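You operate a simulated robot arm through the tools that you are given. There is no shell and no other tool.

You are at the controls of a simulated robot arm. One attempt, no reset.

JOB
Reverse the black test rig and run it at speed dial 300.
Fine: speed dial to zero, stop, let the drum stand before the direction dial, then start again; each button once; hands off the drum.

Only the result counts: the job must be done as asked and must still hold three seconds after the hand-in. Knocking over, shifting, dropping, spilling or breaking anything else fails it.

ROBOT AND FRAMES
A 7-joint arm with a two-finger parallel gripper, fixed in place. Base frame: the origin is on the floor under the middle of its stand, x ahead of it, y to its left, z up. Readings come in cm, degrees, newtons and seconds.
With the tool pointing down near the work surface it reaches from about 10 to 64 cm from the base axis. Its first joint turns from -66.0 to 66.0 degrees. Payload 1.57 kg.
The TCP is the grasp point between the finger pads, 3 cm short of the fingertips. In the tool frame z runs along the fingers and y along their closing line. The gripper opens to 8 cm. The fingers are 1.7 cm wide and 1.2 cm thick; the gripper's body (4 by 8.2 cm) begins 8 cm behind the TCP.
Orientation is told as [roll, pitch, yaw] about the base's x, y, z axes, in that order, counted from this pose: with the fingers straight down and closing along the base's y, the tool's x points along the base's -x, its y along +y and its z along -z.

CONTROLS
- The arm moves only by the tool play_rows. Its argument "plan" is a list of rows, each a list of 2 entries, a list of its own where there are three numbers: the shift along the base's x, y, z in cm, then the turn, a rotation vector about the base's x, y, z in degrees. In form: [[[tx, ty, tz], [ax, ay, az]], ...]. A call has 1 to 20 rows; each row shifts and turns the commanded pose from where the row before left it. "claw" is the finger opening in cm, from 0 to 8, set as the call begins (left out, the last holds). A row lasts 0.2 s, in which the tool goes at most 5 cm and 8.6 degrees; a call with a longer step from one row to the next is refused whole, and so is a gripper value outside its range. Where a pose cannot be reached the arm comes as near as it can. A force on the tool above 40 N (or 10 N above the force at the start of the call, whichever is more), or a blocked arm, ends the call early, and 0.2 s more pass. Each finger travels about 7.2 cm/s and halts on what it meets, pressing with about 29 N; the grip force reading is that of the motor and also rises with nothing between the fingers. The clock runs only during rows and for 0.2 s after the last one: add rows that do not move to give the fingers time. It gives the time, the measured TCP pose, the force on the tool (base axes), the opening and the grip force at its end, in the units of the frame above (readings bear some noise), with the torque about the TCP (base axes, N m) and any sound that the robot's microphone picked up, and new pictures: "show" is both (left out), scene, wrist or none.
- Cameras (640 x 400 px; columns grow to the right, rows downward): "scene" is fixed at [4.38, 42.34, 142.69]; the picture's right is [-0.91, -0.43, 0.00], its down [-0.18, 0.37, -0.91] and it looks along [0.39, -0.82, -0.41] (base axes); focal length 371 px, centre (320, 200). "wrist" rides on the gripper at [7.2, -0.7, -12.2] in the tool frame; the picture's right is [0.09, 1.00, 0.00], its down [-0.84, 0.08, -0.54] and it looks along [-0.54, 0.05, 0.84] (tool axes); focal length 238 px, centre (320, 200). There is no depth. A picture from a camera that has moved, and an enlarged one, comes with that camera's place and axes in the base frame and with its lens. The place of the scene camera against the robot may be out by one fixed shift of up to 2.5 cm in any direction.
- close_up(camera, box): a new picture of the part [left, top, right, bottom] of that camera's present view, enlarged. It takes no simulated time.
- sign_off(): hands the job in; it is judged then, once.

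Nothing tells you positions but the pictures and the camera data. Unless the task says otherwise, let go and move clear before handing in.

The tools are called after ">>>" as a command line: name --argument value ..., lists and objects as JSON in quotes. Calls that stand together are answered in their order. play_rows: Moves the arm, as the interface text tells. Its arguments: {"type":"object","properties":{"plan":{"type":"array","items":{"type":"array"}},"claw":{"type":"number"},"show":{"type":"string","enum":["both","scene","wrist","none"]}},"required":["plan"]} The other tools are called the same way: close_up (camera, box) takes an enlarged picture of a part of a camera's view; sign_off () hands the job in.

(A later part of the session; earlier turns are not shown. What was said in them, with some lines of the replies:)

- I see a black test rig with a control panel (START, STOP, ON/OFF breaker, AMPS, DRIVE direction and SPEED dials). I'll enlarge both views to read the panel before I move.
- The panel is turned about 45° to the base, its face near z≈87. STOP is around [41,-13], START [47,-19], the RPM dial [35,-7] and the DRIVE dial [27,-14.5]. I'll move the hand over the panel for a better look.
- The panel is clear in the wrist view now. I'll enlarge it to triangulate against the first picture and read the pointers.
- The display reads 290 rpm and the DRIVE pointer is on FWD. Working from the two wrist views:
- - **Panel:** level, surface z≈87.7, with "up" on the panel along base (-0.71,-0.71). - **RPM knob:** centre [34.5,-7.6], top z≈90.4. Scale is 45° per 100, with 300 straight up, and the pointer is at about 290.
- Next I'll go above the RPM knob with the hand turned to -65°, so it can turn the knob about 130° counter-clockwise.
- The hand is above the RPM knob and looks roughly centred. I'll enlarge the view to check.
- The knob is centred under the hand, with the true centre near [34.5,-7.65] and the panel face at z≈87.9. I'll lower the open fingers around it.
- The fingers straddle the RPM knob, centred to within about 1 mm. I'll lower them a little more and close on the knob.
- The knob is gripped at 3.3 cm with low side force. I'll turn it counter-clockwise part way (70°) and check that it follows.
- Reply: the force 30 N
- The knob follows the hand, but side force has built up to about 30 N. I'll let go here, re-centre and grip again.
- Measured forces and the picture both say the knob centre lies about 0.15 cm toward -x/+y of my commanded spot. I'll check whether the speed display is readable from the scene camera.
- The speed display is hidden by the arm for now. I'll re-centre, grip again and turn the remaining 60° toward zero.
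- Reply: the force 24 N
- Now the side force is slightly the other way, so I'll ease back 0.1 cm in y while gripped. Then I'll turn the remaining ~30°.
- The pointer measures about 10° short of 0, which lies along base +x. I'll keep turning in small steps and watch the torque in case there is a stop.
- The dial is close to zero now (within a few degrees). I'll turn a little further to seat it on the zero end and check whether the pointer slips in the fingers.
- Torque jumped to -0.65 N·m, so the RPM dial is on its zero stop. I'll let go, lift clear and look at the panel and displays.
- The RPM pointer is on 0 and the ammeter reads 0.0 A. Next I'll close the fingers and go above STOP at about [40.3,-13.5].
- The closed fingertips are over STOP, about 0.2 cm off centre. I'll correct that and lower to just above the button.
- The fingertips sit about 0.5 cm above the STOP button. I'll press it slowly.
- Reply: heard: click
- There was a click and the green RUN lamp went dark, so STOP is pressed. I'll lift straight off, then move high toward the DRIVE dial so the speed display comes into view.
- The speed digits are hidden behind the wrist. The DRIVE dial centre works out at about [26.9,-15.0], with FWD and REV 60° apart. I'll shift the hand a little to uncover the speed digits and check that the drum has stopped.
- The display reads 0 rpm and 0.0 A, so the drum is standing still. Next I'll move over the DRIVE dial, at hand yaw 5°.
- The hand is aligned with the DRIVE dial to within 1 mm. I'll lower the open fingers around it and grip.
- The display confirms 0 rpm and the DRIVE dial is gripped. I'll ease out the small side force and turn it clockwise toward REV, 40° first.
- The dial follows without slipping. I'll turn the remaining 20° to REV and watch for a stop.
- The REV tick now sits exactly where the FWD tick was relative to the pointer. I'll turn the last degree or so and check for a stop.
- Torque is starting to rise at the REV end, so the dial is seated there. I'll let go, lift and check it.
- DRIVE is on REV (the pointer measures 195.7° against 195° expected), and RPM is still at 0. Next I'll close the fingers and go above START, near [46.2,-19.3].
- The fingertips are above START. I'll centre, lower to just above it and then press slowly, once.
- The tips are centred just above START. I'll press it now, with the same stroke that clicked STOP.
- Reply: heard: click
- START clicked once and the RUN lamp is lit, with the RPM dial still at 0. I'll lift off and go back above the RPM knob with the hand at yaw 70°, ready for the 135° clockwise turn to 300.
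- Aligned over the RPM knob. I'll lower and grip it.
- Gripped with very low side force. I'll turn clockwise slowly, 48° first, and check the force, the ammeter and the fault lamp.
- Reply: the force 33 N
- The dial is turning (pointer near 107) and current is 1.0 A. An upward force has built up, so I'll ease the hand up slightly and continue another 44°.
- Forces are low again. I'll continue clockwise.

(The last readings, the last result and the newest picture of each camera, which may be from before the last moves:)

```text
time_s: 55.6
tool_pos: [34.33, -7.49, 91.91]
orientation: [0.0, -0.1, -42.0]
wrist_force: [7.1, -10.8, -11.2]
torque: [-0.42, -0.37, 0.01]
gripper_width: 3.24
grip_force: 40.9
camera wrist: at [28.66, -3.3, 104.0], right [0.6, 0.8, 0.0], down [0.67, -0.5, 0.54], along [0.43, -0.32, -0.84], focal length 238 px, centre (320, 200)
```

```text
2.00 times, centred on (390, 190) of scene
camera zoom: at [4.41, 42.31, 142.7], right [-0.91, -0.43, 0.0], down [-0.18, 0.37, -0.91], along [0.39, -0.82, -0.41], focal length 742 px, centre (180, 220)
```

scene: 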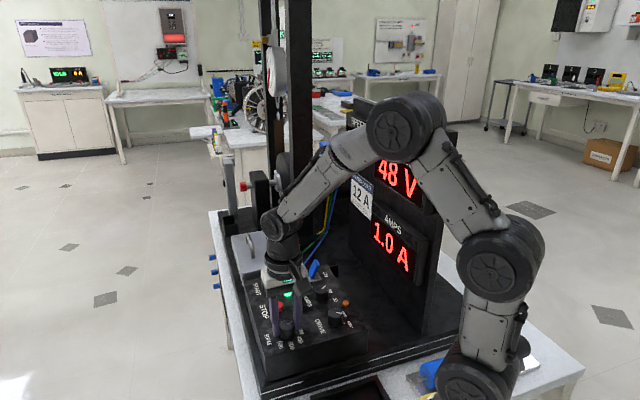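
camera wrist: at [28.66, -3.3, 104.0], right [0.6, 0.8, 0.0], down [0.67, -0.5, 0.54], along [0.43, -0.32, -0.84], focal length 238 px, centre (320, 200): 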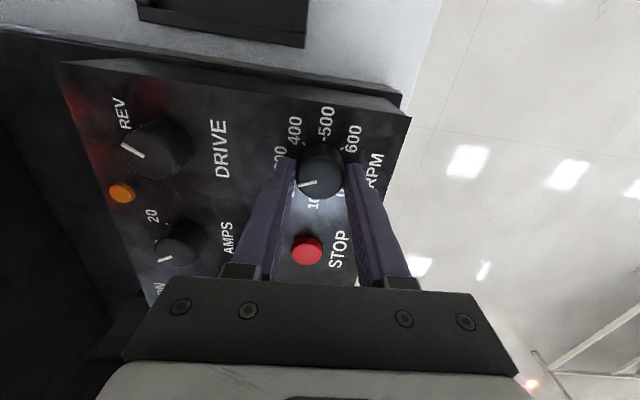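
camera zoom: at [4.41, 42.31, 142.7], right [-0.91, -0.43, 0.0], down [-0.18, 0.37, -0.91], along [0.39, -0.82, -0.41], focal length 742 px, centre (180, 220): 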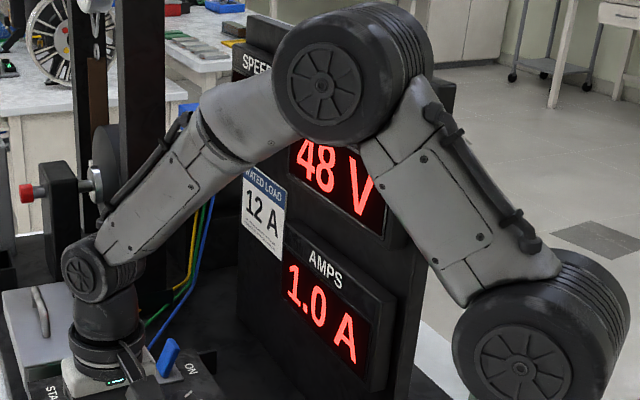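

It has turned 112° so far with the pointer steady in the fingers. I'll turn the remaining 23° to reach 300.

>>> play_rows --plan '[[[0.03, -0.04, -0.05], [0, 0, 0]], [[0, 0, 0], [0, 0, -4]], [[0, 0, 0], [0, 0, -4]], [[0, 0, 0], [0, 0, -4]], [[0, 0, 0], [0, 0, -4]], [[0, 0, 0], [0, 0, -4]], [[0, 0, 0], [0, 0, -3]], [[0, 0, 0], [0, 0, 0]]]'

>>> close_up --camera "wrist" --box '[250, 90, 400, 210]'

```text
time_s: 57.4
tool_pos: [34.37, -7.58, 91.87]
orientation: [0.0, 0.0, -65.0]
wrist_force: [-1.0, -3.3, 7.1]
torque: [0.3, 0.19, 0.01]
gripper_width: 3.3
grip_force: 40.8
camera wrist: at [30.8, -1.39, 104.01], right [0.86, 0.5, 0.0], down [0.42, -0.73, 0.54], along [0.27, -0.47, -0.84], focal length 238 px, centre (320, 200)
```

scene: 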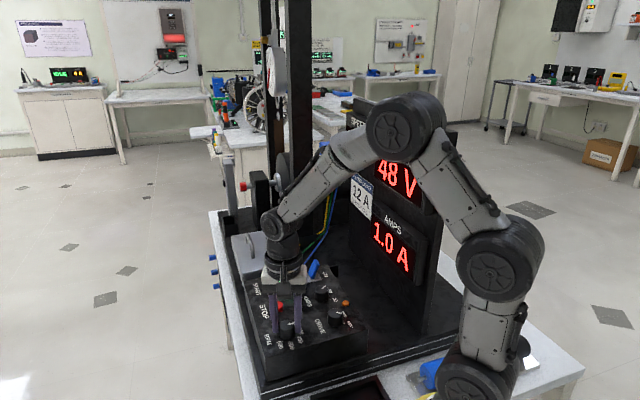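
wrist: 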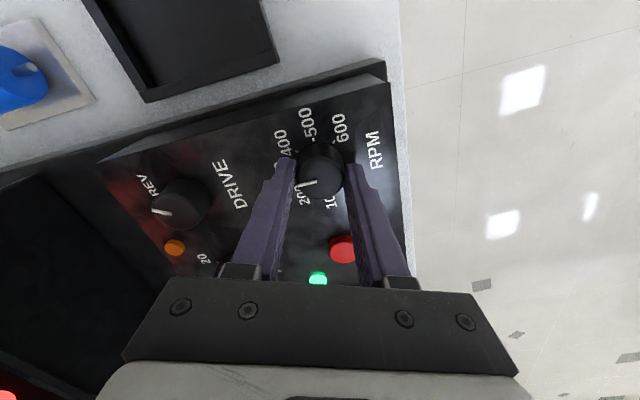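

```text
3.33 times, centred on (325, 150) of wrist
camera zoom: at [30.8, -1.39, 104.01], right [0.86, 0.5, 0.0], down [0.42, -0.73, 0.54], along [0.27, -0.47, -0.84], focal length 794 px, centre (303, 367)
```

zoom: 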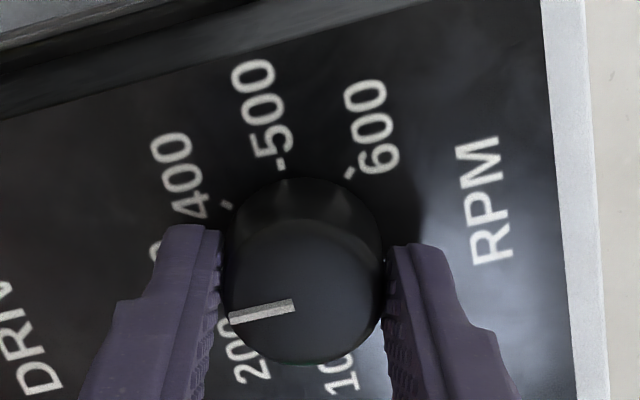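

The dial should now be at 300. I'll let go, lift clear and move aside so the speed display can be read.

>>> play_rows --plan '[[[0, 0, 0], [0, 0, 0]], [[0, 0, 0], [0, 0, 0]], [[0, 0, 1.0], [0, 0, 0]], [[0, 0, 1.5], [0, 0, 0]], [[0, 0, 2.0], [0, 0, 0]], [[0, 0, 2.0], [0, 0, 0]], [[0, 0, 2.0], [0, 0, 0]], [[0, 0, 0], [0, 0, 0]]]' --claw 5.5

>>> close_up --camera "wrist" --box '[260, 80, 380, 170]'

>>> close_up --camera "scene" --box '[230, 240, 370, 360]'

```text
time_s: 59.2
tool_pos: [34.45, -7.57, 100.33]
orientation: [0.0, 0.1, -65.0]
wrist_force: [0.3, 0.8, 0.2]
torque: [0.0, -0.01, 0.06]
gripper_width: 5.49
grip_force: 0.1
camera wrist: at [30.77, -1.42, 112.48], right [0.86, 0.5, 0.0], down [0.42, -0.73, 0.54], along [0.27, -0.47, -0.84], focal length 238 px, centre (320, 200)
```

scene: 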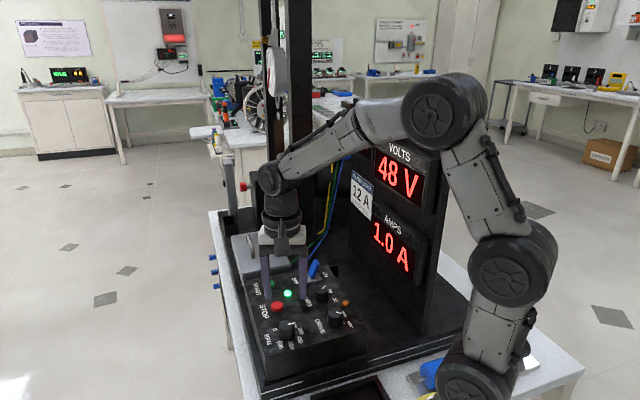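
wrist: 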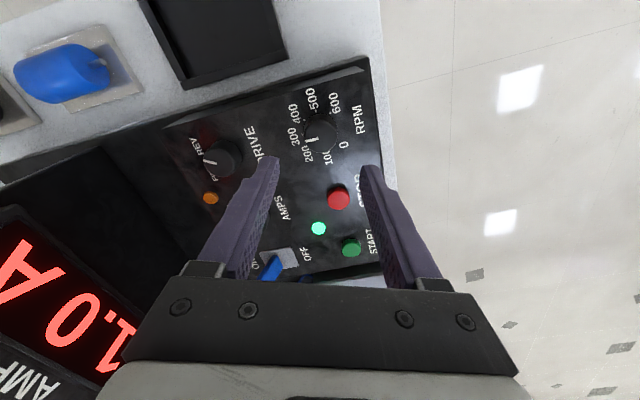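

```text
4.44 times, centred on (320, 125) of wrist
camera zoom: at [30.77, -1.42, 112.48], right [0.86, 0.5, 0.0], down [0.42, -0.73, 0.54], along [0.27, -0.47, -0.84], focal length 1059 px, centre (320, 533)
```

zoom: 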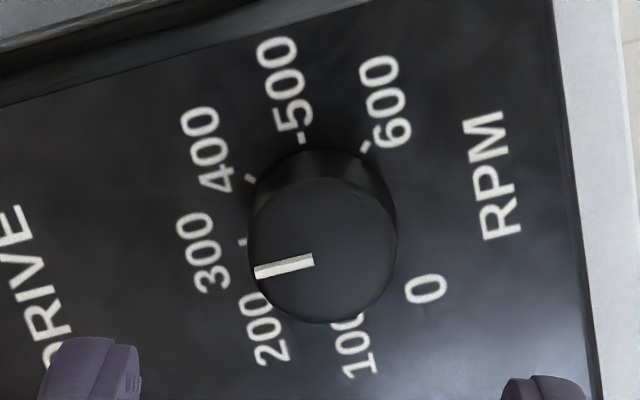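

```text
3.33 times, centred on (300, 300) of scene
camera zoom: at [4.38, 42.34, 142.69], right [-0.91, -0.43, 0.0], down [-0.18, 0.37, -0.91], along [0.39, -0.82, -0.41], focal length 1237 px, centre (387, -133)
```

zoom: 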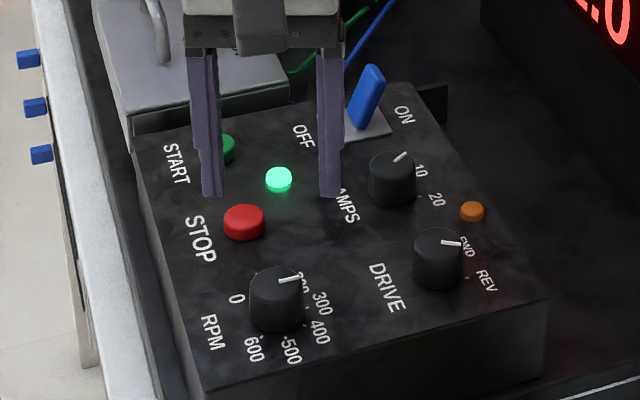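

Compared with the starting view (290), the pointer has moved about 4.6° clockwise, which is right for 300. I'll retreat up and aside so the speed display can be read.

>>> play_rows --plan '[[[0, 0, 2.5], [0, 0, 5]], [[0, 0, 2.5], [0, 0, 5]], [[-1.5, -1.2, 1.5], [0, 0, 5]], [[-1.5, -1.2, 1.2], [0, 0, 5]], [[-1.5, -1.2, 0], [0, 0, 5]], [[0, -1.2, 0], [0, 0, 5]], [[0, -0.6, 0], [0, 0, 5]], [[0, 0, 0], [0, 0, 0]], [[0, 0, 0], [0, 0, 0]]]'

>>> close_up --camera "scene" --box '[320, 90, 460, 200]'

>>> close_up --camera "wrist" --box '[200, 30, 420, 220]'

```text
time_s: 61.2
tool_pos: [29.93, -12.98, 107.98]
orientation: [0.1, -0.1, -30.0]
wrist_force: [0.3, 0.7, 0.3]
torque: [0.03, 0.01, 0.0]
gripper_width: 5.5
grip_force: 0.1
camera wrist: at [23.34, -10.01, 120.18], right [0.42, 0.91, 0.0], down [0.76, -0.35, 0.54], along [0.49, -0.23, -0.84], focal length 238 px, centre (320, 200)
```

scene: 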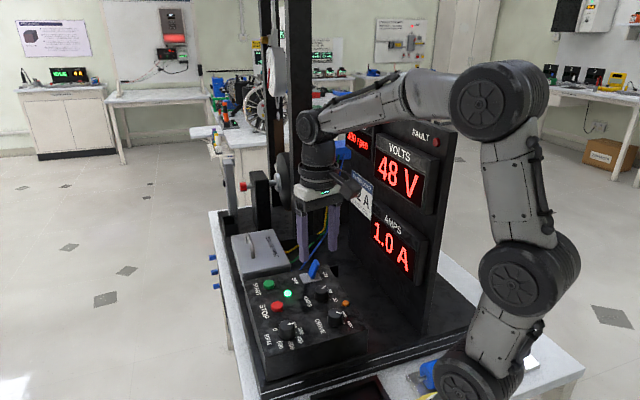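
wrist: 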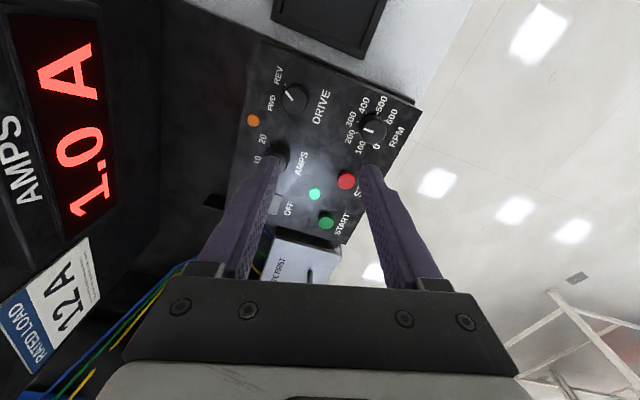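

```text
3.64 times, centred on (390, 145) of scene
camera zoom: at [4.38, 42.34, 142.69], right [-0.91, -0.43, 0.0], down [-0.18, 0.37, -0.91], along [0.39, -0.82, -0.41], focal length 1350 px, centre (66, 400)
```

zoom: 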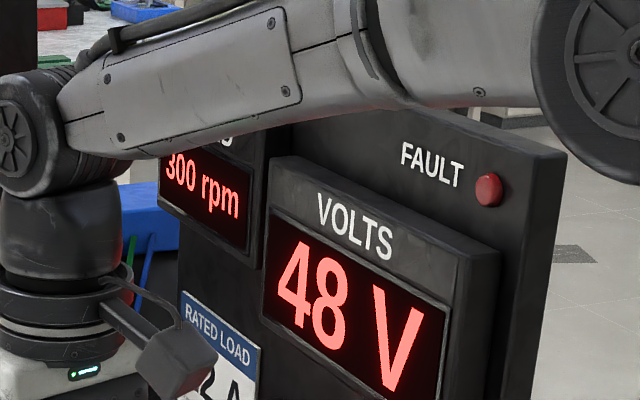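

```text
2.11 times, centred on (310, 125) of wrist
camera zoom: at [23.34, -10.01, 120.18], right [0.42, 0.91, 0.0], down [0.76, -0.35, 0.54], along [0.49, -0.23, -0.84], focal length 502 px, centre (341, 358)
```

zoom: 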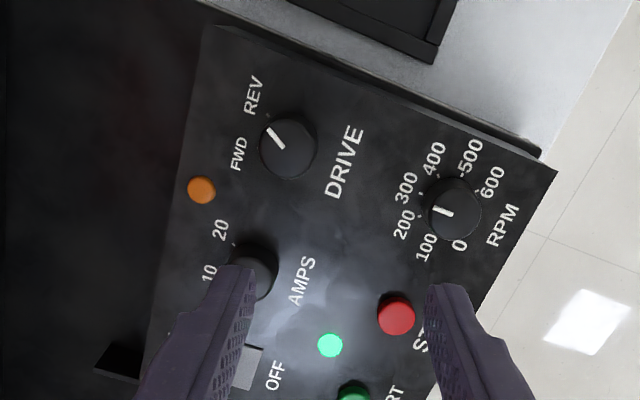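

The display shows 300 rpm at 1.0 A, DRIVE is on REV, the RUN lamp is lit and the fault lamp is dark. I'll wait a few seconds to confirm it holds.

>>> play_rows --plan '[[[0, 0, 0], [0, 0, 0]], [[0, 0, 0], [0, 0, 0]], [[0, 0, 0], [0, 0, 0]], [[0, 0, 0], [0, 0, 0]], [[0, 0, 0], [0, 0, 0]], [[0, 0, 0], [0, 0, 0]], [[0, 0, 0], [0, 0, 0]], [[0, 0, 0], [0, 0, 0]], [[0, 0, 0], [0, 0, 0]], [[0, 0, 0], [0, 0, 0]], [[0, 0, 0], [0, 0, 0]], [[0, 0, 0], [0, 0, 0]], [[0, 0, 0], [0, 0, 0]], [[0, 0, 0], [0, 0, 0]], [[0, 0, 0], [0, 0, 0]]]' --show "scene"

>>> close_up --camera "scene" --box '[320, 90, 460, 200]'

>>> close_up --camera "scene" --box '[230, 240, 370, 360]'

```text
time_s: 64.4
tool_pos: [29.9, -12.96, 108.12]
orientation: [0.0, 0.0, -29.9]
wrist_force: [-0.3, -0.7, -0.8]
torque: [-0.02, 0.0, -0.03]
gripper_width: 5.5
grip_force: 0.0
```

scene: 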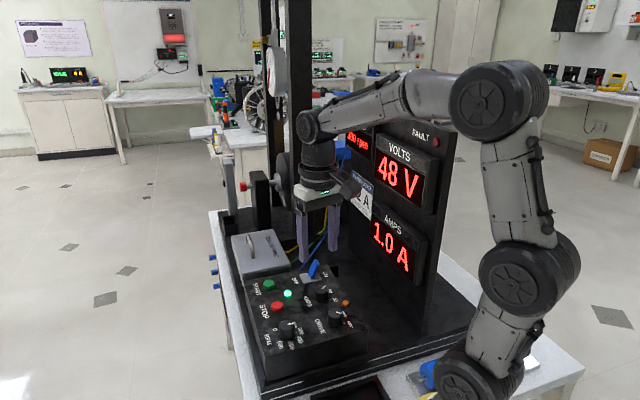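

```text
3.64 times, centred on (390, 145) of scene
camera zoom: at [4.38, 42.34, 142.69], right [-0.91, -0.43, 0.0], down [-0.18, 0.37, -0.91], along [0.39, -0.82, -0.41], focal length 1350 px, centre (66, 400)
```

zoom: 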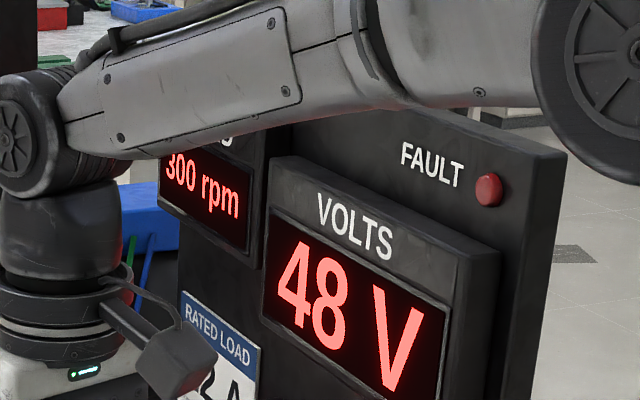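

```text
3.33 times, centred on (300, 300) of scene
camera zoom: at [4.38, 42.34, 142.69], right [-0.91, -0.43, 0.0], down [-0.18, 0.37, -0.91], along [0.39, -0.82, -0.41], focal length 1237 px, centre (387, -133)
```

zoom: 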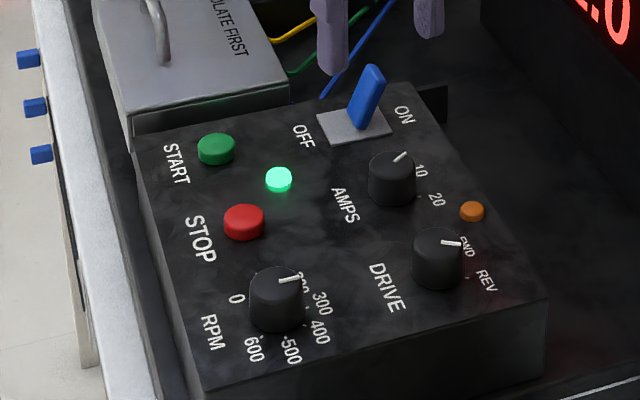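

The rig is still running after the wait: 300 rpm, 1.0 A, RUN lamp lit, no fault, DRIVE on REV, and the hand is clear of everything. I'm handing the job in.

>>> sign_off

```text
The job is handed in.
```

The black test rig is now in reverse with the speed dial at 300. Before I handed in, the speed display held at 300 rpm for about three seconds at 1.0 A. The run lamp was lit and the fault lamp was dark.

I did the steps in the order you gave:

1. **Speed to zero:** I turned the speed dial down to its zero stop.
2. **Stop:** I pressed STOP once; it clicked and the run lamp went out.
3. **Drum at a stand:** I waited until the display read 0 rpm before touching the direction dial.
4. **Direction:** I turned DRIVE from FWD to REV and checked the pointer from above.
5. **Start:** I pressed START once, with the speed dial still at zero.
6. **Speed:** I turned the speed dial slowly up to 300.

The hand never touched the drum, and it is clear of the rig. I left the AMPS dial at 10 and the ON/OFF switch on ON, and nothing else was moved.
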